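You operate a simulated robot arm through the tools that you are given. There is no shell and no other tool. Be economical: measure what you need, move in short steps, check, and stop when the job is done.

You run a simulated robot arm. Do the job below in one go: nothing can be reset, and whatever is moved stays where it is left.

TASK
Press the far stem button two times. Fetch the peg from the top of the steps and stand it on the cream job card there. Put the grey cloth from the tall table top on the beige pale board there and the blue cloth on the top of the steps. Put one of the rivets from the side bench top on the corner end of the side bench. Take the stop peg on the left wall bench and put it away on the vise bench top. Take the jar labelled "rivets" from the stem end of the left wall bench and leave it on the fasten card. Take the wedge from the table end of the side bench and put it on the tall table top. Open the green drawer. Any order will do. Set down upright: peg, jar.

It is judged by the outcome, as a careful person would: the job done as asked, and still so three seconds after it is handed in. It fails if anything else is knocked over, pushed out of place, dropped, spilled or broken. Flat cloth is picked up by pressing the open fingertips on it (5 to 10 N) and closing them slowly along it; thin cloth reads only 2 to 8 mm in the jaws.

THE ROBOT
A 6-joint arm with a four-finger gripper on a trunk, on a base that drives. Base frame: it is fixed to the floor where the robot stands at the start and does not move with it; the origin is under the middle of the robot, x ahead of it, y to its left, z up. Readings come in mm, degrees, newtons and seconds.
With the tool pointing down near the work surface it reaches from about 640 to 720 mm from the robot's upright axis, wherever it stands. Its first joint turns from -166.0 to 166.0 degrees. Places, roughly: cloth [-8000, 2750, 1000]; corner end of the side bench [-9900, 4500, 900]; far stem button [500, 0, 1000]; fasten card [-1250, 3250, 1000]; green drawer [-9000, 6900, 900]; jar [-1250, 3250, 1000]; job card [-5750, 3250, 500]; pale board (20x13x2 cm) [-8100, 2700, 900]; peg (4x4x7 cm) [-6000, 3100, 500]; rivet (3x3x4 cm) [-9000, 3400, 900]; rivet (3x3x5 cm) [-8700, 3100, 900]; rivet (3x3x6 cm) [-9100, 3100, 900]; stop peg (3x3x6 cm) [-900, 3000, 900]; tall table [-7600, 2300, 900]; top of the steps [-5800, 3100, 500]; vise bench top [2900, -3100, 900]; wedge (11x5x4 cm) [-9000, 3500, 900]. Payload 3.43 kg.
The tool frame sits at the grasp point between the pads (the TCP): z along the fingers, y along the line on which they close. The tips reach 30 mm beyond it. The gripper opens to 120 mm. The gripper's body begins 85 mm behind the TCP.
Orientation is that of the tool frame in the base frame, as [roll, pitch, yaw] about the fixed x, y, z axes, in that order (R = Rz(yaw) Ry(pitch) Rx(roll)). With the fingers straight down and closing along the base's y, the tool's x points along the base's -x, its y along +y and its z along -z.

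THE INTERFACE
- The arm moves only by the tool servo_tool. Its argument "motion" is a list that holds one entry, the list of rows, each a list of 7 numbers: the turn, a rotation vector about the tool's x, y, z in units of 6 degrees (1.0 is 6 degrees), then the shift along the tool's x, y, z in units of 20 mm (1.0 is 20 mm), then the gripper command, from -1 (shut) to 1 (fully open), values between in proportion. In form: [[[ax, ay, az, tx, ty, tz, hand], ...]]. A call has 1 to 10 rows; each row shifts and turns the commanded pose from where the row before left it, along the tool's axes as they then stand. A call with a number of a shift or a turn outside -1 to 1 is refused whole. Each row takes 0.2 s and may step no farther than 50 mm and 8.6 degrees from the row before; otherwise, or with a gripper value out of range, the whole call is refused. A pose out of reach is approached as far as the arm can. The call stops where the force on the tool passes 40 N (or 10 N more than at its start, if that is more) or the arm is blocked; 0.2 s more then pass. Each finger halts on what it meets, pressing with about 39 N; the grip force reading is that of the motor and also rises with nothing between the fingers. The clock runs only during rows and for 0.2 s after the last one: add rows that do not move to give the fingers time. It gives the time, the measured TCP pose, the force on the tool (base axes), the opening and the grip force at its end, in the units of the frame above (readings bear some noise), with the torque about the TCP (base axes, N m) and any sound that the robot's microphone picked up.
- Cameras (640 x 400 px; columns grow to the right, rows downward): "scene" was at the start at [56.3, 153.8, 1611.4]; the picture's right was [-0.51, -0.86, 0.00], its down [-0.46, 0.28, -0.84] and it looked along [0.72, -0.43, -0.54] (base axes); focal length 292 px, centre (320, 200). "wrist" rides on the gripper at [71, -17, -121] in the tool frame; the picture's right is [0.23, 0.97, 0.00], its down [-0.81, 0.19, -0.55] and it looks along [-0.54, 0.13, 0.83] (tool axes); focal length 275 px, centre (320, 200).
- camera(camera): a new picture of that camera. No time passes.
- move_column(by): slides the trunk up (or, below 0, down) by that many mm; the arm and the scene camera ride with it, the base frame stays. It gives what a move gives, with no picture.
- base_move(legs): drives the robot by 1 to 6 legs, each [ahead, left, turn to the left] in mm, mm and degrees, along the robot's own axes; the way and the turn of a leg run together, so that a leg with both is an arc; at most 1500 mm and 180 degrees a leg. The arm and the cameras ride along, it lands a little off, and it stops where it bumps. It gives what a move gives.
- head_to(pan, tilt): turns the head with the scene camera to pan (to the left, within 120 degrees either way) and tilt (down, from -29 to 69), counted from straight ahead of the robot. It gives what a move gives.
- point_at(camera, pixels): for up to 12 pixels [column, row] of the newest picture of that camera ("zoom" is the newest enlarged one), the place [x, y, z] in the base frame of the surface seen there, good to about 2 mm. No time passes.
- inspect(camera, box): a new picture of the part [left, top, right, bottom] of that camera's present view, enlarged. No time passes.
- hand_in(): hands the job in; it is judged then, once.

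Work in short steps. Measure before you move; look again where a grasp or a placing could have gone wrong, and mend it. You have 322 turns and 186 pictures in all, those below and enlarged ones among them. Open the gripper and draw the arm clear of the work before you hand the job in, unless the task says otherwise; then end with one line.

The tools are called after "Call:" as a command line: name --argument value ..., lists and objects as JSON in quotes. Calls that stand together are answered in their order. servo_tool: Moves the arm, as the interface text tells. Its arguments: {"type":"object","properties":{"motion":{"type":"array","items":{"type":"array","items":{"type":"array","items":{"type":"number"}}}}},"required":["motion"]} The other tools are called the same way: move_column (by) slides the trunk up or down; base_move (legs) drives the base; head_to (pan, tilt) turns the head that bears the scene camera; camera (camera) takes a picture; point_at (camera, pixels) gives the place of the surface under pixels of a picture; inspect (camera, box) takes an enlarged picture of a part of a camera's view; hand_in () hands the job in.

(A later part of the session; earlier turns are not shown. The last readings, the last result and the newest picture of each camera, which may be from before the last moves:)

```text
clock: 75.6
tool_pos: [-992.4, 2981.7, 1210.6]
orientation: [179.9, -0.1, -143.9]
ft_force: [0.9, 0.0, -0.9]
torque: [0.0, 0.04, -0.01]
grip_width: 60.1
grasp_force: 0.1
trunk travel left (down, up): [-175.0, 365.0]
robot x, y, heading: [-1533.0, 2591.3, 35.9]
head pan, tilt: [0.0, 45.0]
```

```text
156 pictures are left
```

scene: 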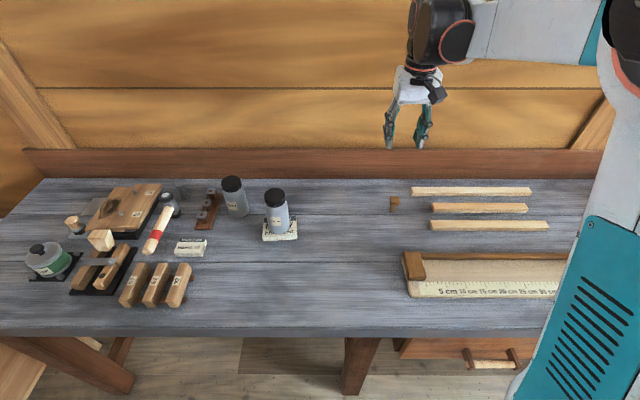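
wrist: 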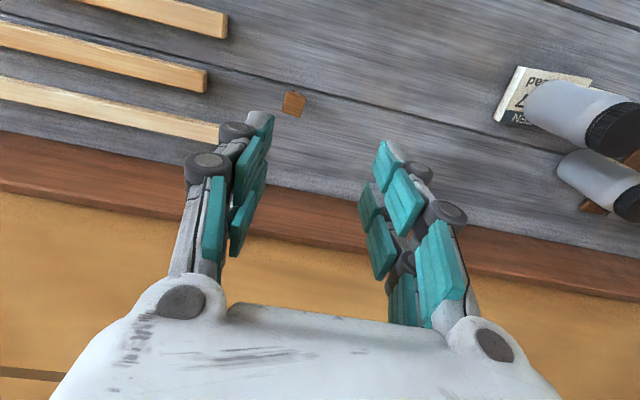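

The peg's head is at (293,103) in the wrist view. I measure it in both views.

Call:
inspect --camera "scene" --box '[364, 180, 424, 220]'

Call:
point_at --camera "wrist" --pixels '[[293, 103], [285, 97], [302, 97], [299, 112], [284, 109], [270, 70], [340, 110], [210, 85]]'

```text
10.00 times, centred on (394, 200) of scene
```

zoom: 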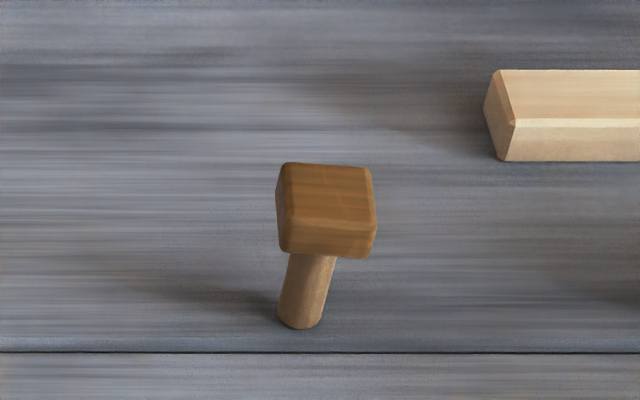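

```text
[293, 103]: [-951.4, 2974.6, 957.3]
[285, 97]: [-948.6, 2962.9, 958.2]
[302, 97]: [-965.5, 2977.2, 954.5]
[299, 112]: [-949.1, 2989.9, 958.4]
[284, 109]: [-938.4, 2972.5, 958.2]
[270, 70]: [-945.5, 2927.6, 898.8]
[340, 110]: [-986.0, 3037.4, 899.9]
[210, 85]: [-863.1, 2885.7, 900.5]
```

The peg's head centre is (-951.5,2976), top z 958. I move over it and descend to z≈950 in stages, keeping the fingers open 70 mm.

Call:
servo_tool --motion '[[[0, 0, 0, -0.75, -0.72, 0, 0.2], [0, 0, 0, -0.75, -0.72, 0.3, 0.2], [0, 0, 0, 0, 0, 1, 0.2], [0, 0, 0, 0, 0, 1, 0.2], [0, 0, 0, 0, 0, 1, 0.2], [0, 0, 0, 0, 0, 1, 0.2], [0, 0, 0, 0, 0, 1, 0.2], [0, 0, 0, 0, 0, 1, 0.2], [0, 0, 0, 0, 0, 1, 0.2]]]'

Call:
camera --camera "wrist"

```text
clock: 77.6
tool_pos: [-951.7, 2975.6, 1066.2]
orientation: [179.9, 0.0, -143.9]
ft_force: [1.2, 0.9, 0.4]
torque: [-0.02, -0.01, 0.03]
grip_width: 72.1
grasp_force: 0.0
trunk travel left (down, up): [-175.0, 365.0]
robot x, y, heading: [-1533.8, 2590.7, 36.1]
head pan, tilt: [0.0, 45.0]
```

```text
154 pictures are left
```

wrist: 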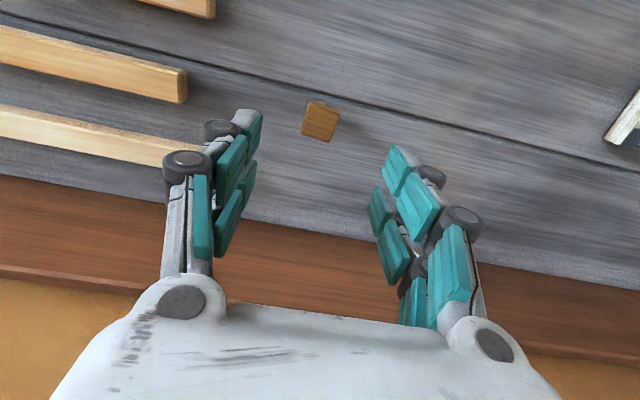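

Call:
point_at --camera "wrist" --pixels '[[312, 103], [337, 112], [331, 139], [303, 131], [321, 118]]'

Call:
servo_tool --motion '[[[0, 0, 0, 0, 0, 1, 0.2], [0, 0, 0, 0, 0, 1, 0.2], [0, 0, 0, 0, 0, 1, 0.2], [0, 0, 0, 0, 0, 1, 0.2], [0, 0, 0, 0, 0, 0.9, 0.2], [0, 0, 0, 0, 0, 0, 0.2]]]'

Call:
inspect --camera "scene" --box '[344, 150, 444, 220]'

```text
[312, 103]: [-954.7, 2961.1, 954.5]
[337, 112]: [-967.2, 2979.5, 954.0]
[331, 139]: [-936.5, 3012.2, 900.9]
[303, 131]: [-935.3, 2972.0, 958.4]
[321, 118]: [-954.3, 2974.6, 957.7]
```

```text
clock: 79.0
tool_pos: [-953.3, 2977.7, 968.0]
orientation: [180.0, 0.0, -143.9]
ft_force: [-0.2, -0.3, -0.5]
torque: [-0.01, 0.03, -0.03]
grip_width: 71.8
grasp_force: 0.0
trunk travel left (down, up): [-175.0, 365.0]
robot x, y, heading: [-1531.9, 2589.6, 36.3]
head pan, tilt: [0.0, 45.0]
```

```text
5.71 times, centred on (394, 185) of scene
```

zoom: 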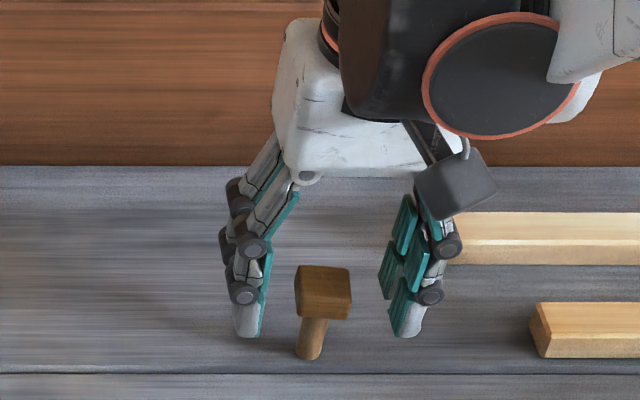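

The head sits between the pads. I lower 18 mm and close slowly.

Call:
servo_tool --motion '[[[0, 0, 0, 0, 0, 0.9, 0.2], [0, 0, 0, 0, 0, 0, 0.2], [0, 0, 0, 0, 0, 0, -0.2], [0, 0, 0, 0, 0, 0, -0.35], [0, 0, 0, 0, 0, 0, -0.45], [0, 0, 0, 0, 0, 0, -0.6], [0, 0, 0, 0, 0, 0, -0.8], [0, 0, 0, 0, 0, 0, -0.8]]]'

```text
clock: 80.8
tool_pos: [-951.6, 2976.6, 948.6]
orientation: [-180.0, 0.0, -144.0]
ft_force: [0.8, -0.3, -0.4]
torque: [0.01, 0.0, 0.01]
grip_width: 25.6
grasp_force: 39.0
trunk travel left (down, up): [-175.0, 365.0]
robot x, y, heading: [-1534.1, 2591.8, 35.9]
head pan, tilt: [0.0, 45.0]
```

Stop peg gripped (25.6 mm). I lift it 260 mm, pull the hand in, and back out into the aisle.

Call:
servo_tool --motion '[[[0, 0, 0, 0, 0, -1, -0.8], [0, 0, 0, 0, 0, -1, -0.8], [0, 0, 0, 0, 0, -1, -0.8], [0, 0, 0, 0, 0, -1, -0.8], [0, 0, 0, 0, 0, -1, -0.8], [0, 0, 0, 0, 0, -1, -0.8], [0, 0, 0, 0, 0, -1, -0.8], [0, 0, 0, 0, 0, -1, -0.8], [0, 0, 0, 0, 0, -1, -0.8], [0, 0, 0, 0, 0, -1, -0.8]]]'

Call:
servo_tool --motion '[[[0, 0, 0, 1, 0, -1, -0.8], [0, 0, 0, 1, 0, -1, -0.8], [0, 0, 0, 1, 0, -1, -0.8], [0, 0, 0, 1, 0, 0, -0.8], [0, 0, 0, 1, 0, 0, -0.8], [0, 0, 0, 0, 0, 0, -0.8]]]'

Call:
base_move --legs '[[-350, 0, 0], [0, 0, -90]]'

Call:
head_to --pan 0 --tilt 25

Call:
camera --camera "scene"

```text
clock: 83.0
tool_pos: [-953.0, 2975.4, 1149.0]
orientation: [179.9, 0.0, -143.9]
ft_force: [1.3, -0.7, -0.2]
torque: [0.01, 0.0, 0.02]
grip_width: 25.5
grasp_force: 38.7
trunk travel left (down, up): [-175.0, 365.0]
robot x, y, heading: [-1533.3, 2590.7, 36.3]
head pan, tilt: [0.0, 45.0]
```

```text
clock: 84.4
tool_pos: [-1033.5, 2917.9, 1209.6]
orientation: [179.9, 0.0, -144.0]
ft_force: [0.4, -0.4, -0.2]
torque: [0.01, -0.04, 0.01]
grip_width: 26.0
grasp_force: 39.2
trunk travel left (down, up): [-175.0, 365.0]
robot x, y, heading: [-1534.1, 2589.7, 36.3]
head pan, tilt: [0.0, 45.0]
```

```text
clock: 90.4
tool_pos: [-1484.9, 1887.4, 1209.6]
orientation: [-180.0, 0.1, 126.7]
ft_force: [0.0, 0.1, -0.4]
torque: [-0.03, -0.01, 0.0]
grip_width: 25.8
grasp_force: 38.8
trunk travel left (down, up): [-175.0, 365.0]
robot x, y, heading: [-1818.2, 2382.5, -53.0]
head pan, tilt: [0.0, 45.0]
```

```text
clock: 91.3
tool_pos: [-1484.2, 1888.2, 1209.5]
orientation: [180.0, 0.0, 126.7]
ft_force: [-0.2, 1.2, 0.0]
torque: [-0.01, 0.03, 0.04]
grip_width: 26.0
grasp_force: 38.9
trunk travel left (down, up): [-175.0, 365.0]
robot x, y, heading: [-1813.9, 2384.3, -53.6]
head pan, tilt: [0.0, 25.0]
```

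```text
152 pictures are left
```

scene: 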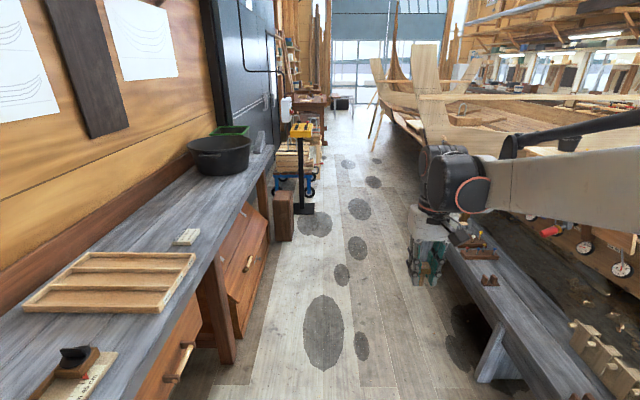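

The aisle toward the far end is visible. I measure obstacles along it.

Call:
point_at --camera "scene" --pixels '[[314, 211], [293, 240], [320, 150], [328, 110], [370, 140], [383, 150], [425, 95], [340, 105], [445, 225], [300, 100], [345, 130], [435, 160]]'

Call:
inspect --camera "scene" --box '[230, 60, 470, 220]'

```text
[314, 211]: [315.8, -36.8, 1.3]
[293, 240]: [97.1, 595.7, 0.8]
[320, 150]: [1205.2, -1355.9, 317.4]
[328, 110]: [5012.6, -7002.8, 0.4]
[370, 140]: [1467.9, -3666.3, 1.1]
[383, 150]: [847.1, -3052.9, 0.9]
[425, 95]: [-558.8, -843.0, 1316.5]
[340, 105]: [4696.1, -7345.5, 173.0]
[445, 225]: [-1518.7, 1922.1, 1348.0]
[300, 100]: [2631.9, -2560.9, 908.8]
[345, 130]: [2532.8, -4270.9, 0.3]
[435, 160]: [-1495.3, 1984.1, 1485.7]
```

```text
2.50 times, centred on (350, 140) of scene
```

zoom: 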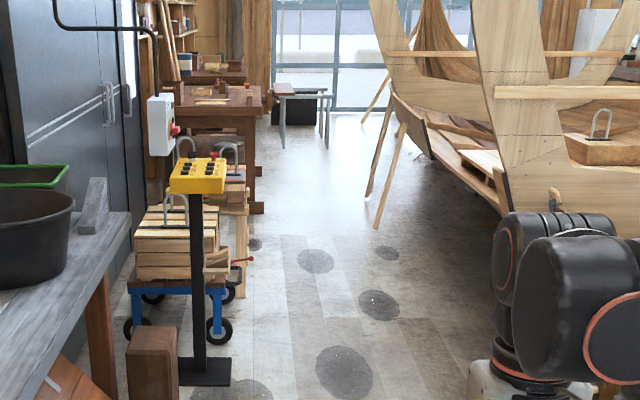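

The corridor is clear along its middle. I drive ahead about 4.3 m, drifting a bit to the right to keep clear of the pedestal and the cart.

Call:
base_move --legs '[[1450, -60, 0], [1450, -60, 0], [1300, -80, 0]]'

Call:
head_to --pan 10 --tilt 25

Call:
camera --camera "scene"

```text
clock: 111.5
tool_pos: [742.4, -1706.6, 1210.2]
orientation: [-180.0, 0.0, 123.2]
ft_force: [0.6, 0.7, 0.0]
torque: [0.03, 0.0, 0.02]
grip_width: 25.7
grasp_force: 38.7
trunk travel left (down, up): [-175.0, 365.0]
robot x, y, heading: [437.5, -1192.2, -56.8]
head pan, tilt: [0.0, 25.0]
```

```text
clock: 112.2
tool_pos: [743.1, -1707.5, 1209.3]
orientation: [-180.0, 0.0, 123.2]
ft_force: [-0.3, 0.1, -0.3]
torque: [-0.02, 0.04, 0.03]
grip_width: 25.5
grasp_force: 39.2
trunk travel left (down, up): [-175.0, 365.0]
robot x, y, heading: [443.7, -1190.4, -56.6]
head pan, tilt: [10.0, 25.0]
```

```text
150 pictures are left
```

scene: 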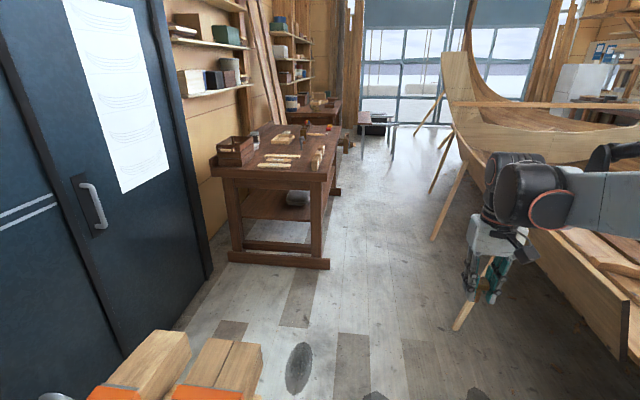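

A bench stands ahead-left; I measure it to confirm it is the vise bench, and the nearby timber.

Call:
point_at --camera "scene" --pixels '[[215, 172], [325, 185], [328, 265], [320, 165], [335, 140], [290, 150], [265, 355], [455, 330], [435, 235], [435, 180], [300, 110], [230, 255]]'

Call:
inspect --camera "scene" --box '[190, 90, 370, 210]'

```text
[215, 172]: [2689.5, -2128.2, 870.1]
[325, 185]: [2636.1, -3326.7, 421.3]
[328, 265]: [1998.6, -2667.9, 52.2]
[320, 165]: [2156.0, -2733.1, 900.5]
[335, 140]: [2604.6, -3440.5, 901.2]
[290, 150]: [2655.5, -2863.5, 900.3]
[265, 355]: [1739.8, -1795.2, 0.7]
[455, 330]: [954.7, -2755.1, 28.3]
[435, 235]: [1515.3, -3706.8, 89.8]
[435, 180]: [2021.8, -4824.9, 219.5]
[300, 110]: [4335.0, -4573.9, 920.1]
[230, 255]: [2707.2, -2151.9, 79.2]
```

```text
3.33 times, centred on (280, 150) of scene
```

zoom: 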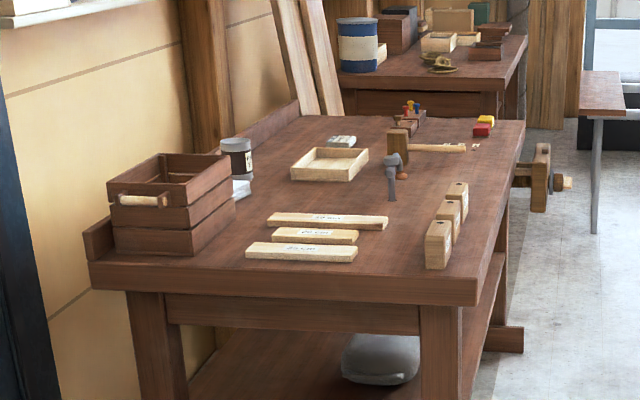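

This is the vise bench (z 900) with its vise at the far end. I measure free spots near the aisle edge.

Call:
point_at --camera "zoom" --pixels '[[455, 170], [480, 165], [505, 170], [457, 190], [440, 235], [455, 148], [480, 125], [395, 195], [545, 200], [410, 280], [400, 220]]'

```text
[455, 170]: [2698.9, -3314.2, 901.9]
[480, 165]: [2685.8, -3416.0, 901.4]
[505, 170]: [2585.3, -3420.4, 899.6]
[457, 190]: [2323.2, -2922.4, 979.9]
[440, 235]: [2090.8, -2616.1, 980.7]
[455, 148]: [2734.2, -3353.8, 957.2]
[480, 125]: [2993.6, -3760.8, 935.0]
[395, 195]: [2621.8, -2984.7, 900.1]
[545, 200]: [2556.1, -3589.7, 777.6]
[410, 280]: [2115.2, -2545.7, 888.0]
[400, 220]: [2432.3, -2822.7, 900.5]
```

I'll place the peg in the empty area near (2538,-3101). I straighten to the aisle and drive to beside it, then turn to face the bench.

Call:
base_move --legs '[[0, 0, 2.8], [1400, 0, 0], [1380, -40, 0]]'

Call:
head_to --pan 60 --tilt 35

Call:
camera --camera "scene"

```text
clock: 126.3
tool_pos: [2440.9, -3956.8, 1209.4]
orientation: [-180.0, 0.0, 127.3]
ft_force: [0.6, -0.3, -1.3]
torque: [-0.03, 0.02, 0.01]
grip_width: 25.7
grasp_force: 39.8
trunk travel left (down, up): [-175.0, 365.0]
robot x, y, heading: [2100.4, -3469.7, -52.7]
head pan, tilt: [10.0, 25.0]
```

```text
clock: 127.5
tool_pos: [2439.6, -3957.8, 1209.2]
orientation: [-180.0, 0.0, 127.3]
ft_force: [-0.2, 0.3, 0.0]
torque: [0.03, -0.01, -0.01]
grip_width: 25.7
grasp_force: 38.9
trunk travel left (down, up): [-175.0, 365.0]
robot x, y, heading: [2104.0, -3466.1, -52.7]
head pan, tilt: [60.0, 35.0]
```

```text
148 pictures are left
```

scene: 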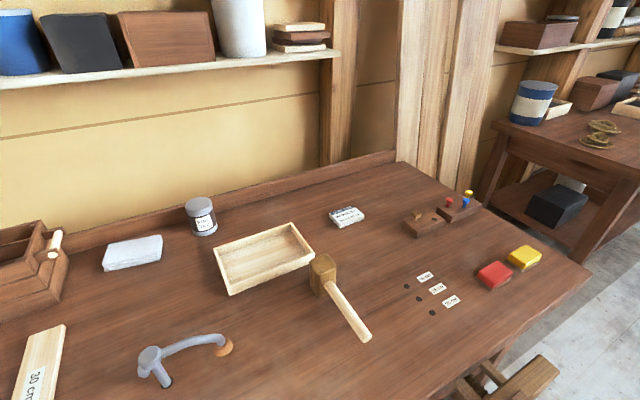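

I see labelled holes on the bench; I inspect them.

Call:
inspect --camera "scene" --box '[330, 180, 550, 330]'

Call:
point_at --camera "scene" --pixels '[[280, 360], [330, 340], [300, 330], [260, 330], [406, 286], [432, 312], [360, 335], [225, 345], [250, 390], [350, 395]]'

```text
2.67 times, centred on (440, 255) of scene
```

zoom: 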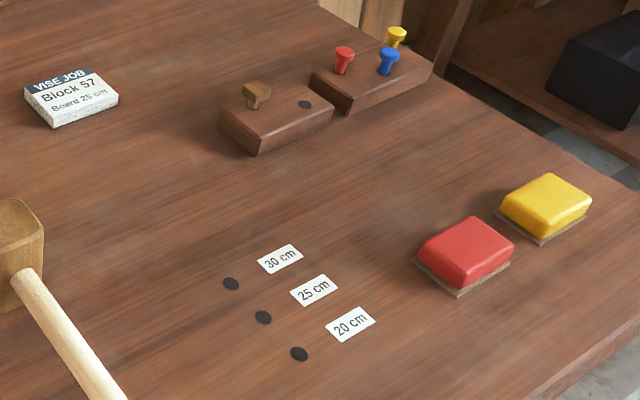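

```text
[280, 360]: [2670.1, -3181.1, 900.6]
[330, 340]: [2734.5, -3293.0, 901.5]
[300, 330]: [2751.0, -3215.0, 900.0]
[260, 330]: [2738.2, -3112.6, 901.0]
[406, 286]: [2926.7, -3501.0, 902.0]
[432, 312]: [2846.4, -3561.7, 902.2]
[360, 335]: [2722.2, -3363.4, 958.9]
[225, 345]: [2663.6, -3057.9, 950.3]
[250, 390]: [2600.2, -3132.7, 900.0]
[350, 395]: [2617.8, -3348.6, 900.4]
```

The target I choose is the open area at about (2590,-3210). I turn to face the bench and back off about 130 mm.

Call:
base_move --legs '[[0, 0, 88.7], [-130, -60, 0]]'

Call:
head_to --pan 0 --tilt 45

Call:
camera --camera "scene"

```text
clock: 132.6
tool_pos: [2531.1, -3258.4, 1210.4]
orientation: [180.0, 0.0, -143.3]
ft_force: [-0.3, -0.3, -0.9]
torque: [0.01, 0.0, 0.01]
grip_width: 25.3
grasp_force: 39.4
trunk travel left (down, up): [-175.0, 365.0]
robot x, y, heading: [2034.1, -3589.6, 36.7]
head pan, tilt: [60.0, 35.0]
```

```text
clock: 133.9
tool_pos: [2532.3, -3259.3, 1210.2]
orientation: [179.9, 0.0, -143.2]
ft_force: [0.6, 0.6, -0.2]
torque: [-0.06, 0.02, 0.02]
grip_width: 25.6
grasp_force: 38.8
trunk travel left (down, up): [-175.0, 365.0]
robot x, y, heading: [2037.3, -3596.1, 36.6]
head pan, tilt: [0.0, 45.0]
```

```text
146 pictures are left
```

scene: 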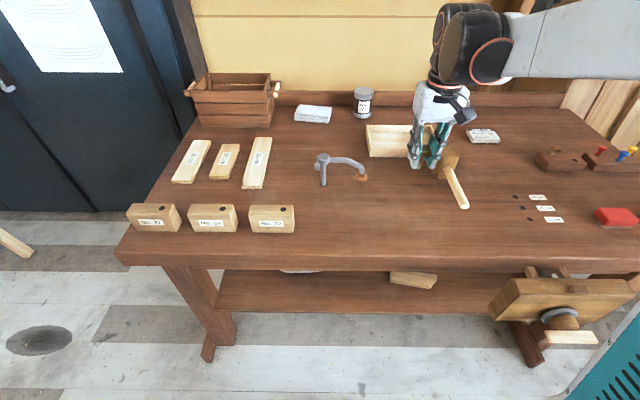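

Open bench area is around (370,215). I measure it.

Call:
point_at --camera "scene" --pixels '[[370, 215], [400, 215], [340, 225], [400, 195], [468, 207], [325, 182], [295, 228]]'

```text
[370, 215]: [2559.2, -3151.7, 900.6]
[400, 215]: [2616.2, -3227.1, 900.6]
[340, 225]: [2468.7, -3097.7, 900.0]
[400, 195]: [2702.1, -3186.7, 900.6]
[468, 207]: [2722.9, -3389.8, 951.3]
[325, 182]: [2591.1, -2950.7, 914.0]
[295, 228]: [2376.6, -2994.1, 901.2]
```

Target (2595,-3205), 680 mm from the axis. I move over it and descend most of the way.

Call:
servo_tool --motion '[[[0, 0, 0, -0.83, 0.06, 0, -0.8], [0, 0, 0, -0.83, 0.06, 0, -0.8], [0, 0, 0, -0.83, 0.06, 0, -0.8], [0, 0, 0, -0.83, 0.06, 0, -0.8], [0, 0, 0, -0.83, 0.06, 0, -0.8], [0, 0, 0, 0, 0, 1, -0.8], [0, 0, 0, 0, 0, 1, -0.8], [0, 0, 0, 0, 0, 1, -0.8], [0, 0, 0, 0, 0, 1, -0.8], [0, 0, 0, 0, 0, 1, -0.8]]]'

Call:
servo_tool --motion '[[[0, 0, 0, 0, 0, 1, -0.8], [0, 0, 0, 0, 0, 1, -0.8], [0, 0, 0, 0, 0, 1, -0.8], [0, 0, 0, 0, 0, 1, -0.8], [0, 0, 0, 0, 0, 1, -0.8], [0, 0, 0, 0, 0, 1, -0.8], [0, 0, 0, 0, 0, 1, -0.8], [0, 0, 0, 0, 0, 0.5, -0.8], [0, 0, 0, 0, 0, 0, -0.8]]]'

Call:
inspect --camera "scene" --box '[310, 110, 470, 230]'

```text
clock: 136.1
tool_pos: [2595.3, -3203.6, 1109.9]
orientation: [180.0, 0.0, -143.2]
ft_force: [0.1, 0.2, -0.9]
torque: [0.05, -0.03, -0.02]
grip_width: 25.8
grasp_force: 38.6
trunk travel left (down, up): [-175.0, 365.0]
robot x, y, heading: [2038.3, -3591.0, 36.5]
head pan, tilt: [0.0, 45.0]
```

```text
clock: 138.1
tool_pos: [2594.9, -3203.8, 959.1]
orientation: [-179.9, 0.0, -143.3]
ft_force: [0.5, -0.4, -0.7]
torque: [-0.03, 0.02, 0.0]
grip_width: 25.9
grasp_force: 39.0
trunk travel left (down, up): [-175.0, 365.0]
robot x, y, heading: [2032.5, -3589.4, 36.7]
head pan, tilt: [0.0, 45.0]
```

```text
3.33 times, centred on (390, 170) of scene
```

zoom: 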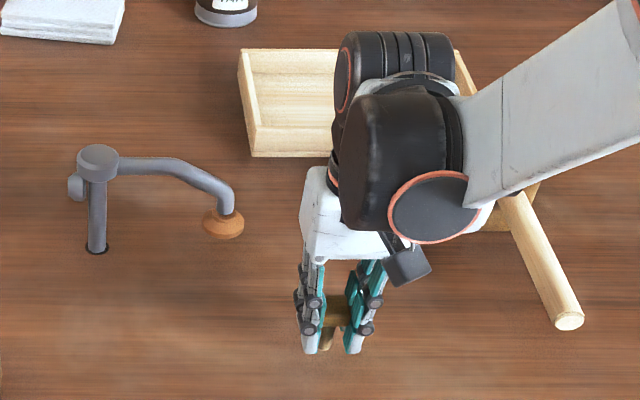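

Clear around; the peg is 10 mm above the top. I lower gently to contact.

Call:
servo_tool --motion '[[[0, 0, 0, 0, 0, 0.25, -0.8], [0, 0, 0, 0, 0, 0.1, -0.8], [0, 0, 0, 0, 0, 0.1, -0.8], [0, 0, 0, 0, 0, 0, -0.8]]]'

```text
clock: 139.1
tool_pos: [2593.9, -3205.1, 951.1]
orientation: [-179.9, 0.0, -143.3]
ft_force: [0.1, -0.6, -0.4]
torque: [-0.02, 0.02, 0.0]
grip_width: 25.7
grasp_force: 38.5
trunk travel left (down, up): [-175.0, 365.0]
robot x, y, heading: [2035.9, -3593.5, 36.9]
head pan, tilt: [0.0, 45.0]
```

Call:
servo_tool --motion '[[[0, 0, 0, 0, 0, 0.05, -0.8], [0, 0, 0, 0, 0, 0.05, -0.8], [0, 0, 0, 0, 0, 0.0, -0.8]]]'

```text
clock: 139.9
tool_pos: [2593.7, -3204.7, 949.3]
orientation: [-180.0, 0.0, -143.3]
ft_force: [1.9, 0.7, 10.6]
torque: [0.03, -0.12, 0.01]
grip_width: 25.4
grasp_force: 39.3
trunk travel left (down, up): [-175.0, 365.0]
robot x, y, heading: [2034.6, -3590.7, 36.6]
head pan, tilt: [0.0, 45.0]
```

Contact with 10 N. I ease up 0.6 mm and open slowly, then rise.

Call:
servo_tool --motion '[[[0, 0, 0, 0, 0, -0.03, -0.8], [0, 0, 0, 0, 0, 0, -0.55], [0, 0, 0, 0, 0, 0, -0.5], [0, 0, 0, 0, 0, 0, -0.4], [0, 0, 0, 0, 0, 0, -0.2], [0, 0, 0, 0, 0, 0, 0.1], [0, 0, 0, 0, 0, 0, 0.2]]]'

Call:
servo_tool --motion '[[[0, 0, 0, 0, 0, -0.5, 0.2], [0, 0, 0, 0, 0, -1, 0.2], [0, 0, 0, 0, 0, -1, 0.2], [0, 0, 0, 0, 0, -1, 0.2], [0, 0, 0, 0, 0, -1, 0.2], [0, 0, 0, 0, 0, -1, 0.2], [0, 0, 0, 0, 0, -1, 0.2], [0, 0, 0, 0, 0, -1, 0.2], [0, 0, 0, 0, 0, -1, 0.2], [0, 0, 0, 0, 0, -1, 0.2]]]'

Call:
inspect --camera "scene" --box '[310, 130, 470, 250]'

```text
clock: 141.5
tool_pos: [2594.7, -3204.0, 949.2]
orientation: [-180.0, 0.0, -143.4]
ft_force: [0.0, 0.4, -0.2]
torque: [-0.02, -0.02, -0.03]
grip_width: 72.1
grasp_force: 0.0
trunk travel left (down, up): [-175.0, 365.0]
robot x, y, heading: [2040.2, -3592.2, 36.7]
head pan, tilt: [0.0, 45.0]
```

```text
clock: 143.7
tool_pos: [2593.9, -3203.8, 1138.2]
orientation: [-180.0, 0.0, -143.3]
ft_force: [-0.1, -0.3, 0.2]
torque: [-0.03, 0.01, 0.0]
grip_width: 72.2
grasp_force: 0.1
trunk travel left (down, up): [-175.0, 365.0]
robot x, y, heading: [2037.1, -3594.1, 36.6]
head pan, tilt: [0.0, 45.0]
```

```text
3.33 times, centred on (390, 190) of scene
```

zoom: 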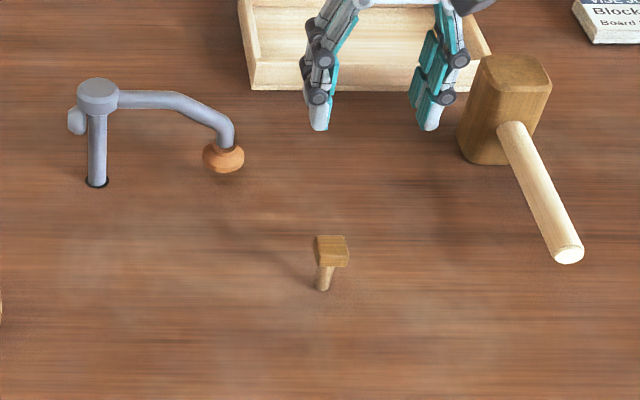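

The stop peg stands on the vise bench. I raise and draw in the hand, turn to heading 126° and drive back up the aisle.

Call:
servo_tool --motion '[[[0, 0, 0, 1, 0, -1, 0], [0, 0, 0, 1, 0, -1, 0], [0, 0, 0, 1, 0, -1, 0], [0, 0, 0, 1, 0, -1, 0], [0, 0, 0, 1, 0, 0, 0], [0, 0, 0, 1, 0, 0, 0], [0, 0, 0, 0, 0, 0, 0]]]'

Call:
base_move --legs '[[70, 0, 0], [0, 0, 89.3], [1450, 0, 0], [1450, 0, 0]]'

Call:
head_to --pan 0 --tilt 25

Call:
camera --camera "scene"

```text
clock: 145.3
tool_pos: [2496.2, -3276.4, 1220.5]
orientation: [-180.0, -0.1, -143.3]
ft_force: [0.2, 0.8, 0.7]
torque: [-0.02, -0.01, 0.03]
grip_width: 60.0
grasp_force: 0.0
trunk travel left (down, up): [-175.0, 365.0]
robot x, y, heading: [2037.0, -3589.0, 36.7]
head pan, tilt: [0.0, 45.0]
```

```text
clock: 163.7
tool_pos: [199.7, -639.1, 1219.0]
orientation: [-180.0, -0.1, -57.2]
ft_force: [-0.6, 0.4, 0.4]
torque: [-0.01, -0.01, 0.01]
grip_width: 59.9
grasp_force: 0.1
trunk travel left (down, up): [-175.0, 365.0]
robot x, y, heading: [482.7, -1118.8, 122.8]
head pan, tilt: [0.0, 45.0]
```

```text
clock: 164.5
tool_pos: [199.5, -638.8, 1219.0]
orientation: [179.9, 0.0, -57.2]
ft_force: [0.9, 0.3, 0.1]
torque: [0.03, 0.03, 0.02]
grip_width: 59.9
grasp_force: 0.1
trunk travel left (down, up): [-175.0, 365.0]
robot x, y, heading: [480.9, -1119.8, 123.0]
head pan, tilt: [0.0, 25.0]
```

```text
143 pictures are left
```

scene: 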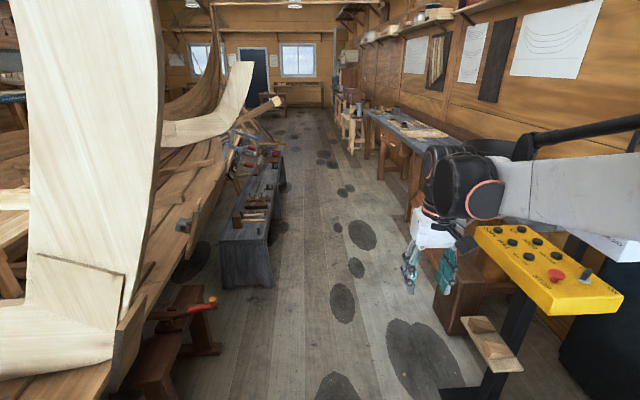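

I check the clearance to the control panel on the right and the low bench/trestle on the left.

Call:
point_at --camera "scene" --pixels '[[478, 228], [552, 312], [622, 298], [520, 365], [270, 285], [218, 352], [215, 300], [165, 330], [120, 385], [465, 330], [350, 150], [240, 130]]'

```text
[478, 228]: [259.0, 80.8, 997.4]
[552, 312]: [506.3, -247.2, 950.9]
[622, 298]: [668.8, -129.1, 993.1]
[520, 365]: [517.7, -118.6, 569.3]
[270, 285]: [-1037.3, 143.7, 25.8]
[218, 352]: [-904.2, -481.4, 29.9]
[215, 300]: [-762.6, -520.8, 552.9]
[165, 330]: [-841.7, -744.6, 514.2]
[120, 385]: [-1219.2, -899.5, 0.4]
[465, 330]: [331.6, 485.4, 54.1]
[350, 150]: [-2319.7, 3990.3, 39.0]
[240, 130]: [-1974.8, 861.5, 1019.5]
```

The corridor is about 1 m wide; I stay in its middle. I straighten and drive on to past the wall bench.

Call:
base_move --legs '[[0, 0, 3.2], [1450, 0, 0], [1450, -60, 0], [1450, -60, 0], [1100, 0, 0]]'

Call:
head_to --pan 50 --tilt 22

Call:
camera --camera "scene"

Call:
head_to --pan 0 --tilt 22

Call:
camera --camera "scene"

```text
clock: 191.1
tool_pos: [-2880.8, 3893.8, 1219.6]
orientation: [-180.0, 0.0, -54.9]
ft_force: [0.3, 0.2, -0.1]
torque: [0.0, 0.02, 0.01]
grip_width: 60.0
grasp_force: 0.1
trunk travel left (down, up): [-175.0, 365.0]
robot x, y, heading: [-2573.9, 3422.2, 125.2]
head pan, tilt: [0.0, 25.0]
```

```text
clock: 192.3
tool_pos: [-2879.8, 3892.4, 1219.3]
orientation: [-180.0, 0.0, -54.9]
ft_force: [-0.4, 0.7, -0.3]
torque: [0.01, 0.0, -0.05]
grip_width: 60.1
grasp_force: 0.0
trunk travel left (down, up): [-175.0, 365.0]
robot x, y, heading: [-2580.3, 3420.0, 125.1]
head pan, tilt: [50.0, 22.0]
```

```text
142 pictures are left
```

scene: 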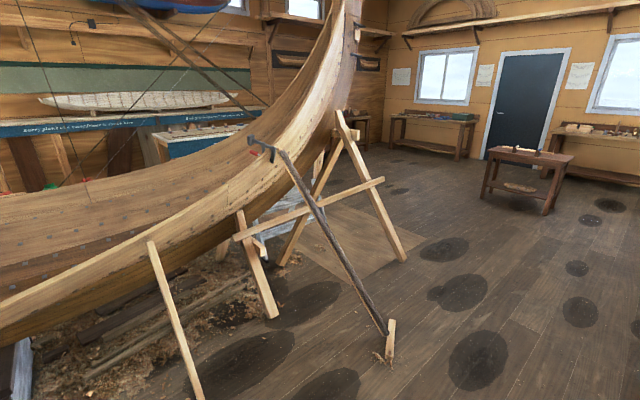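

```text
clock: 193.5
tool_pos: [-2879.4, 3892.7, 1220.0]
orientation: [179.9, 0.0, -55.0]
ft_force: [-0.2, 0.0, -0.7]
torque: [-0.02, -0.02, -0.04]
grip_width: 59.9
grasp_force: 0.0
trunk travel left (down, up): [-175.0, 365.0]
robot x, y, heading: [-2580.6, 3426.8, 125.1]
head pan, tilt: [0.0, 22.0]
```

```text
141 pictures are left
```

scene: 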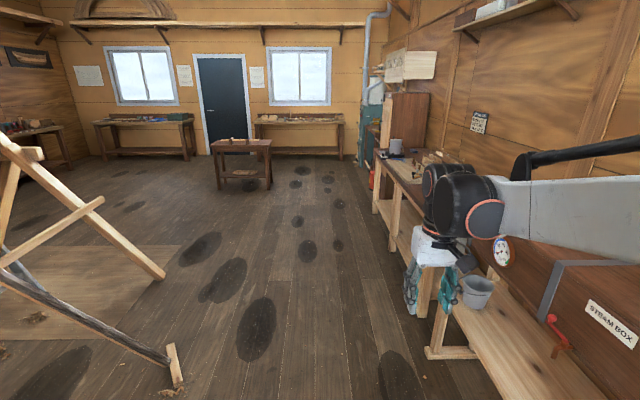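

I measure floor obstacles in this view, then look left again to measure the props and find the steps.

Call:
point_at --camera "scene" --pixels '[[177, 384], [162, 275], [40, 150], [225, 188], [268, 188], [385, 235], [430, 355], [395, 145], [375, 210], [100, 155], [190, 158], [70, 165]]'

Call:
head_to --pan 62 --tilt 22

Call:
camera --camera "scene"

```text
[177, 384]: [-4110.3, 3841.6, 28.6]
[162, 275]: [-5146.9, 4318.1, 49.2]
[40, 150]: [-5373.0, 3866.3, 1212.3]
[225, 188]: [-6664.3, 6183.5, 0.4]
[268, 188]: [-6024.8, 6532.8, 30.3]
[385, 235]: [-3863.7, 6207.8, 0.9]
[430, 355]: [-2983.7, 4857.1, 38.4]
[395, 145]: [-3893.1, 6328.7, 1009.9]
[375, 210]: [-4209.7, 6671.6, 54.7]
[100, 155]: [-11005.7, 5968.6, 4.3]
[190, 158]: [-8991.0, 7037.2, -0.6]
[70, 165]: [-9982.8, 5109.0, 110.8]
```

```text
clock: 194.8
tool_pos: [-2879.3, 3894.2, 1220.6]
orientation: [180.0, 0.0, -55.0]
ft_force: [0.2, 0.0, 0.1]
torque: [-0.01, 0.01, 0.0]
grip_width: 59.7
grasp_force: 0.1
trunk travel left (down, up): [-175.0, 365.0]
robot x, y, heading: [-2581.7, 3421.8, 125.0]
head pan, tilt: [62.0, 22.0]
```

```text
140 pictures are left
```

scene: 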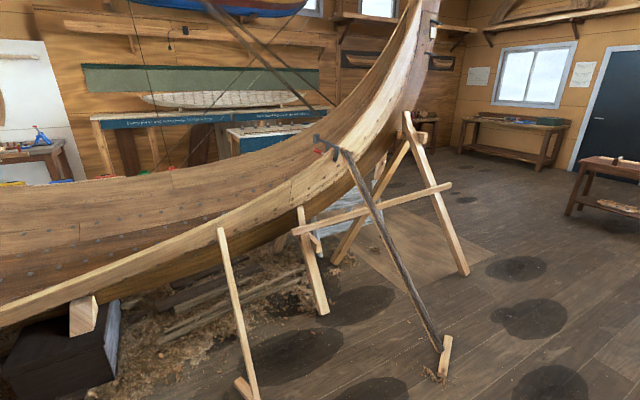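

Props end at (-4110,3842) and (-5147,4318), with free floor beyond. I drive toward (-4400,5000), giving the props a 650 mm berth.

Call:
base_move --legs '[[0, 0, 14], [1200, 0, 0], [1200, 0, 0], [0, 0, 50]]'

Call:
head_to --pan 0 --tilt 22

Call:
camera --camera "scene"

```text
clock: 209.8
tool_pos: [-4967.4, 4938.5, 1219.6]
orientation: [-180.0, 0.0, 9.6]
ft_force: [0.0, -0.1, -0.1]
torque: [-0.03, 0.01, 0.05]
grip_width: 60.1
grasp_force: 0.0
trunk travel left (down, up): [-175.0, 365.0]
robot x, y, heading: [-4413.8, 5009.8, -170.2]
head pan, tilt: [62.0, 22.0]
```

```text
clock: 211.1
tool_pos: [-4967.7, 4938.5, 1220.5]
orientation: [-180.0, 0.1, 9.7]
ft_force: [-0.1, -0.3, 0.5]
torque: [-0.02, 0.01, 0.03]
grip_width: 60.1
grasp_force: 0.0
trunk travel left (down, up): [-175.0, 365.0]
robot x, y, heading: [-4415.1, 5005.0, -170.6]
head pan, tilt: [0.0, 22.0]
```

```text
139 pictures are left
```

scene: 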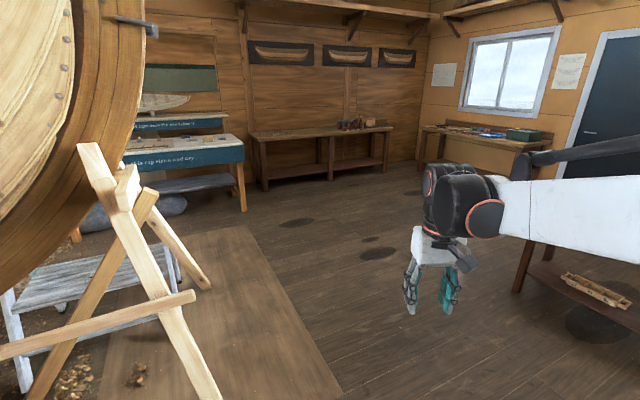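

Now the steps (90,280), tall table (190,150) and side bench (320,140) are visible. I measure them.

Call:
point_at --camera "scene" --pixels '[[75, 275], [30, 300], [130, 265], [140, 345], [205, 285], [245, 210], [235, 150], [185, 140], [265, 190], [388, 168], [210, 395], [345, 130]]'

Call:
inspect --camera "scene" --box '[0, 80, 260, 260]'

Call:
inspect --camera "scene" --box '[230, 80, 550, 220]'

```text
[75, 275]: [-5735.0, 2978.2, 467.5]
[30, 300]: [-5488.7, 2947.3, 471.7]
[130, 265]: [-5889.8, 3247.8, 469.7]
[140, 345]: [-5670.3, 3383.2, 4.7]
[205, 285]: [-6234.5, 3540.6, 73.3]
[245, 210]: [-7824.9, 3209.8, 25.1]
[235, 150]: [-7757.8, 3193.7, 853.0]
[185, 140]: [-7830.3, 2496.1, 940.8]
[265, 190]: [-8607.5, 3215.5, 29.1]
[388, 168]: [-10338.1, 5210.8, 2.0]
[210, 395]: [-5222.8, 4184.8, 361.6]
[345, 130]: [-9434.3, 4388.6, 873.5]
```

```text
2.22 times, centred on (130, 170) of scene
```

zoom: 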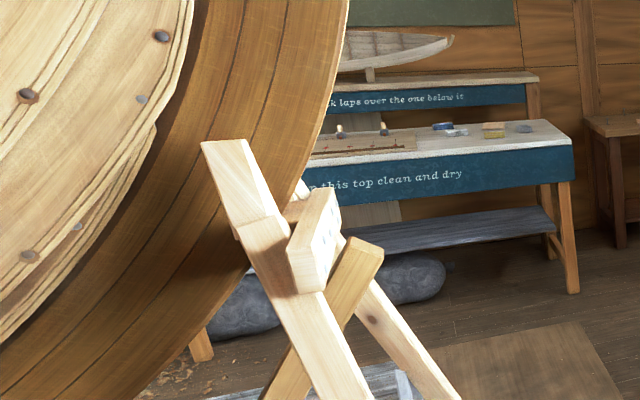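

```text
2.00 times, centred on (390, 150) of scene
```

zoom: 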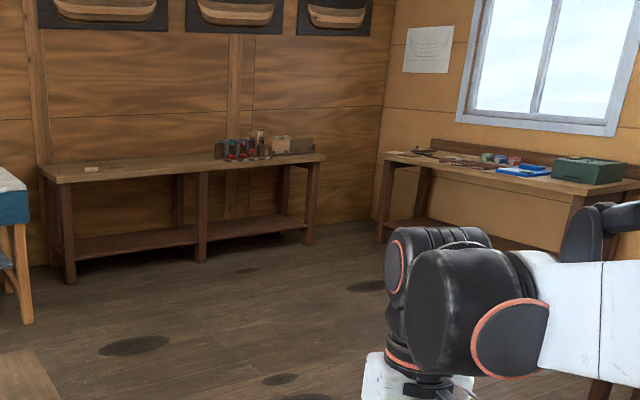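

I drive to about (-6400,4600) on the open floor and turn to look at the steps from the other side.

Call:
base_move --legs '[[0, 0, 1.9], [1013, 0, 0], [1013, 0, 0], [0, 0, 102]]'

Call:
head_to --pan 0 --tilt 30

Call:
camera --camera "scene"

```text
clock: 225.8
tool_pos: [-6177.1, 4085.5, 1220.0]
orientation: [-180.0, 0.1, 114.3]
ft_force: [0.1, -0.2, 0.3]
torque: [0.02, 0.02, -0.03]
grip_width: 60.2
grasp_force: 0.0
trunk travel left (down, up): [-175.0, 365.0]
robot x, y, heading: [-6386.7, 4599.2, -65.9]
head pan, tilt: [0.0, 22.0]
```

```text
clock: 226.5
tool_pos: [-6178.1, 4083.7, 1219.7]
orientation: [-179.9, 0.0, 114.2]
ft_force: [-0.8, -0.1, 0.3]
torque: [-0.03, -0.02, -0.03]
grip_width: 59.8
grasp_force: 0.0
trunk travel left (down, up): [-175.0, 365.0]
robot x, y, heading: [-6384.6, 4600.7, -65.9]
head pan, tilt: [0.0, 30.0]
```

```text
136 pictures are left
```

scene: 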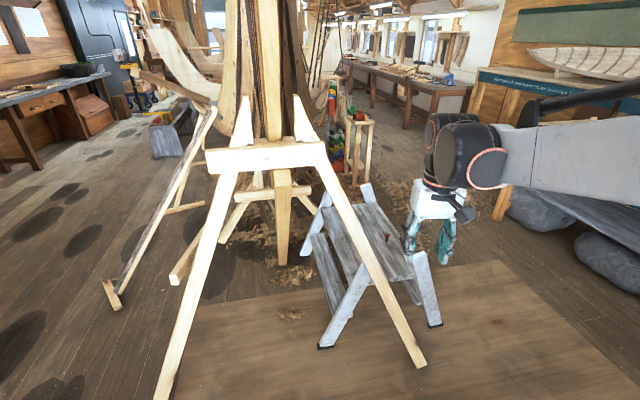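

The steps stand behind the prop leg at (370,240). I inspect the top and measure.

Call:
inspect --camera "scene" --box '[300, 180, 460, 360]'

Call:
point_at --camera "scene" --pixels '[[420, 365], [437, 325], [322, 345], [418, 255], [328, 242], [350, 280], [372, 190], [318, 195], [500, 215], [560, 205], [385, 237], [640, 290]]'

```text
2.22 times, centred on (380, 270) of scene
```

zoom: 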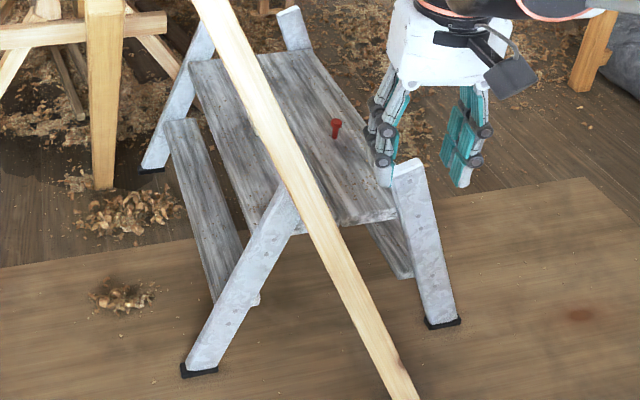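

```text
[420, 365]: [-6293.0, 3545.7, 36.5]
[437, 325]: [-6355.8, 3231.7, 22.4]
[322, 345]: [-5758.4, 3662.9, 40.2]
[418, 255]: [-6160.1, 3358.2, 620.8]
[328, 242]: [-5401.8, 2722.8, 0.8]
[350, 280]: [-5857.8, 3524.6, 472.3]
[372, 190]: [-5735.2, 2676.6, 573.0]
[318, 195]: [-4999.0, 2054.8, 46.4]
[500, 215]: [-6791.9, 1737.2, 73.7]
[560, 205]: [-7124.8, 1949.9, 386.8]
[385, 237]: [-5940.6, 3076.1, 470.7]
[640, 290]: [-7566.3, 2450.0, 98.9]
```

The red peg stands on the steps' top at (-5941,3076,470); the clear side is the lane between the steps and the tall table. I drive into that lane (heading -54°) and turn to face the steps.

Call:
base_move --legs '[[0, 0, 11.9], [0, -1216, 0], [1450, 0, 0]]'

Call:
camera --camera "scene"

```text
clock: 240.4
tool_pos: [-6176.2, 2228.0, 1219.4]
orientation: [179.9, 0.0, 126.0]
ft_force: [1.0, 0.0, -0.1]
torque: [0.0, -0.01, 0.01]
grip_width: 60.1
grasp_force: 0.0
trunk travel left (down, up): [-175.0, 365.0]
robot x, y, heading: [-6485.6, 2694.8, -54.2]
head pan, tilt: [0.0, 30.0]
```

```text
134 pictures are left
```

scene: 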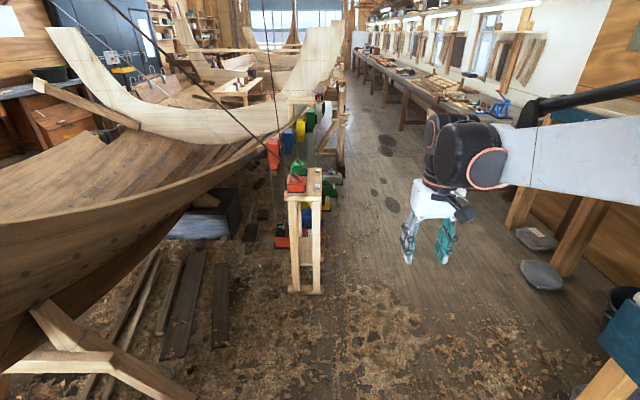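

I check the hull's side position before swinging the arm toward it.

Call:
point_at --camera "scene" --pixels '[[230, 150], [150, 220], [60, 290], [100, 140], [250, 160], [320, 200], [10, 220], [190, 395]]'

Call:
head_to --pan 75 --tilt 35

Call:
camera --camera "scene"

```text
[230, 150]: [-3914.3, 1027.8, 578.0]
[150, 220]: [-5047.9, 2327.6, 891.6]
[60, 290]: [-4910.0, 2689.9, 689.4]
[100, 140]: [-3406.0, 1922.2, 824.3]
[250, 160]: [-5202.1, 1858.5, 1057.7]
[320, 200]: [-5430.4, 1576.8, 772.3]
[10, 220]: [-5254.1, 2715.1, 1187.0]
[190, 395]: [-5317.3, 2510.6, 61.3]
```

```text
clock: 241.8
tool_pos: [-6176.1, 2228.7, 1219.8]
orientation: [180.0, -0.1, 126.1]
ft_force: [0.2, 0.1, 0.2]
torque: [0.02, 0.0, -0.01]
grip_width: 60.1
grasp_force: 0.1
trunk travel left (down, up): [-175.0, 365.0]
robot x, y, heading: [-6484.2, 2693.2, -53.7]
head pan, tilt: [75.0, 35.0]
```

```text
133 pictures are left
```

scene: 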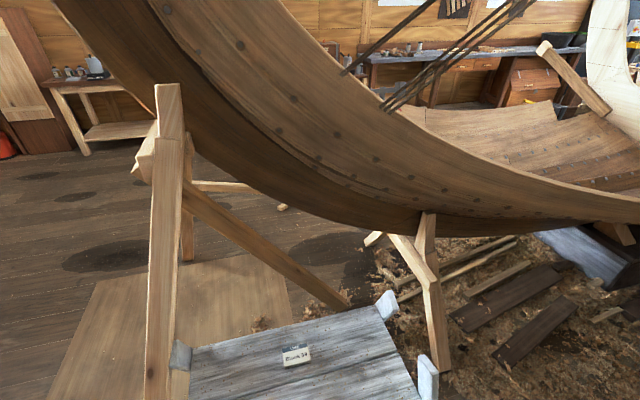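

The job card is at (296,354) on the steps' top. The hull is at n≈-2650, beyond the arm's sweep, so I turn to face the steps.

Call:
base_move --legs '[[0, 0, 90]]'

Call:
head_to --pan 0 --tilt 55

Call:
camera --camera "scene"

Call:
camera --camera "wrist"

```text
clock: 246.1
tool_pos: [-6028.4, 3011.6, 1219.8]
orientation: [180.0, 0.1, -142.7]
ft_force: [0.6, 0.1, -0.9]
torque: [0.0, 0.0, -0.02]
grip_width: 59.9
grasp_force: 0.1
trunk travel left (down, up): [-175.0, 365.0]
robot x, y, heading: [-6485.7, 2693.4, 37.6]
head pan, tilt: [75.0, 35.0]
```

```text
clock: 247.6
tool_pos: [-6028.6, 3014.0, 1218.8]
orientation: [-180.0, 0.0, -142.5]
ft_force: [0.0, 0.5, -0.1]
torque: [-0.01, 0.0, 0.03]
grip_width: 60.1
grasp_force: 0.2
trunk travel left (down, up): [-175.0, 365.0]
robot x, y, heading: [-6483.2, 2692.8, 37.3]
head pan, tilt: [0.0, 55.0]
```

```text
132 pictures are left
```

scene: 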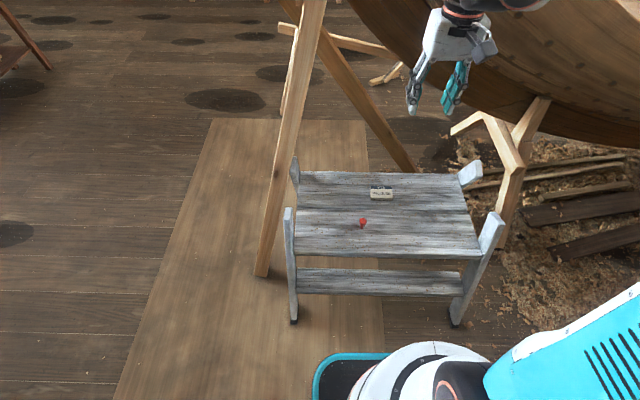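

```text
131 pictures are left
```

wrist: 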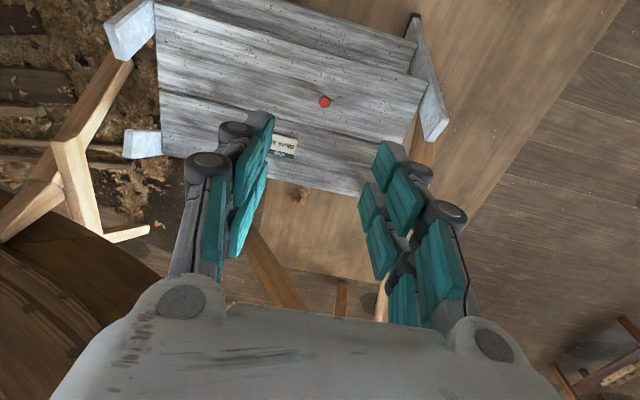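

I inspect the steps' top closely and measure the peg and the card.

Call:
inspect --camera "scene" --box '[330, 170, 430, 240]'

Call:
point_at --camera "zoom" --pixels '[[203, 285], [205, 300], [205, 325], [255, 110], [412, 110], [410, 160], [258, 160], [335, 130], [190, 290], [218, 290], [205, 315]]'

```text
5.71 times, centred on (380, 205) of scene
```

zoom: 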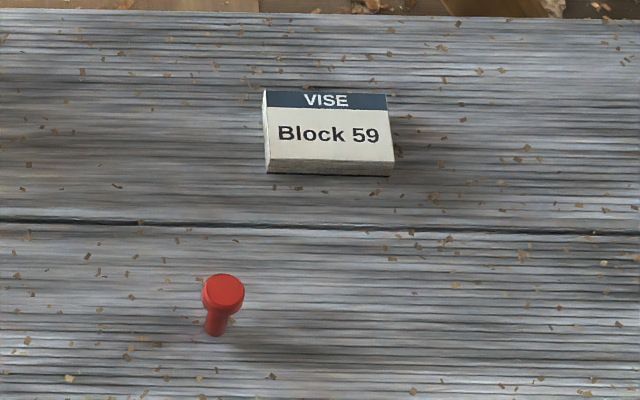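

```text
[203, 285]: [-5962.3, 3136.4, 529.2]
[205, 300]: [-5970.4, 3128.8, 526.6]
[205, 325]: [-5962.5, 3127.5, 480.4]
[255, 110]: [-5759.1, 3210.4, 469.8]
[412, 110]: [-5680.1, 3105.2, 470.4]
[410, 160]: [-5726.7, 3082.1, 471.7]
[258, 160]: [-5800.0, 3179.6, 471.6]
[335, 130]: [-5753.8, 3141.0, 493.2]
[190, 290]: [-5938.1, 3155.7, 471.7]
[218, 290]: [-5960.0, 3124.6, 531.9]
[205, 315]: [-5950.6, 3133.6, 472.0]
```

The peg is a red pin, head at about (-5958,3128,532); the card's top is z 493 near (-5752,3144). I check the base-front clearance to the steps' feet and lower the column.

Call:
point_at --camera "scene" --pixels '[[345, 356], [325, 362], [293, 322], [455, 325], [290, 210], [490, 250], [298, 252], [480, 250], [300, 172], [470, 175], [380, 255], [262, 275]]'

Call:
move_column --by -170

Call:
point_at --camera "wrist" --pixels '[[324, 101], [324, 97], [324, 105], [297, 140], [294, 157], [270, 145], [283, 147]]'

```text
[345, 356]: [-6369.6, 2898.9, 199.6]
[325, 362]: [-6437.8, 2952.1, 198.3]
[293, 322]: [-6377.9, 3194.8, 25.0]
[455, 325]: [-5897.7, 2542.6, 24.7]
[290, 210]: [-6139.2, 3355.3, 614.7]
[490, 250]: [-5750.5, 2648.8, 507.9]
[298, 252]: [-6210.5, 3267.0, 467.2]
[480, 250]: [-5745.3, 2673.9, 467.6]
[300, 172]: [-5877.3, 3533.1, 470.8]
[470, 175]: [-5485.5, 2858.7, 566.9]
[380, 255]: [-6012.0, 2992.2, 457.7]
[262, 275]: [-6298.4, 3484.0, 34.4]
```

```text
clock: 249.5
tool_pos: [-6027.7, 3013.6, 1050.1]
orientation: [-180.0, 0.0, -142.6]
ft_force: [0.6, 0.0, 0.1]
torque: [0.02, -0.01, 0.04]
grip_width: 60.0
grasp_force: 0.0
trunk travel left (down, up): [-5.0, 535.0]
robot x, y, heading: [-6487.5, 2698.5, 37.6]
head pan, tilt: [0.0, 55.0]
```

```text
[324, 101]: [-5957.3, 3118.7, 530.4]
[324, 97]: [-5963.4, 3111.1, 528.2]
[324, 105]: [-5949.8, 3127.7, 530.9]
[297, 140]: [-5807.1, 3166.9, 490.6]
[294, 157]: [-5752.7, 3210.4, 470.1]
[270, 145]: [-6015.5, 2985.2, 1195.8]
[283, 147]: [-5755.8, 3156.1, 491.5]
```

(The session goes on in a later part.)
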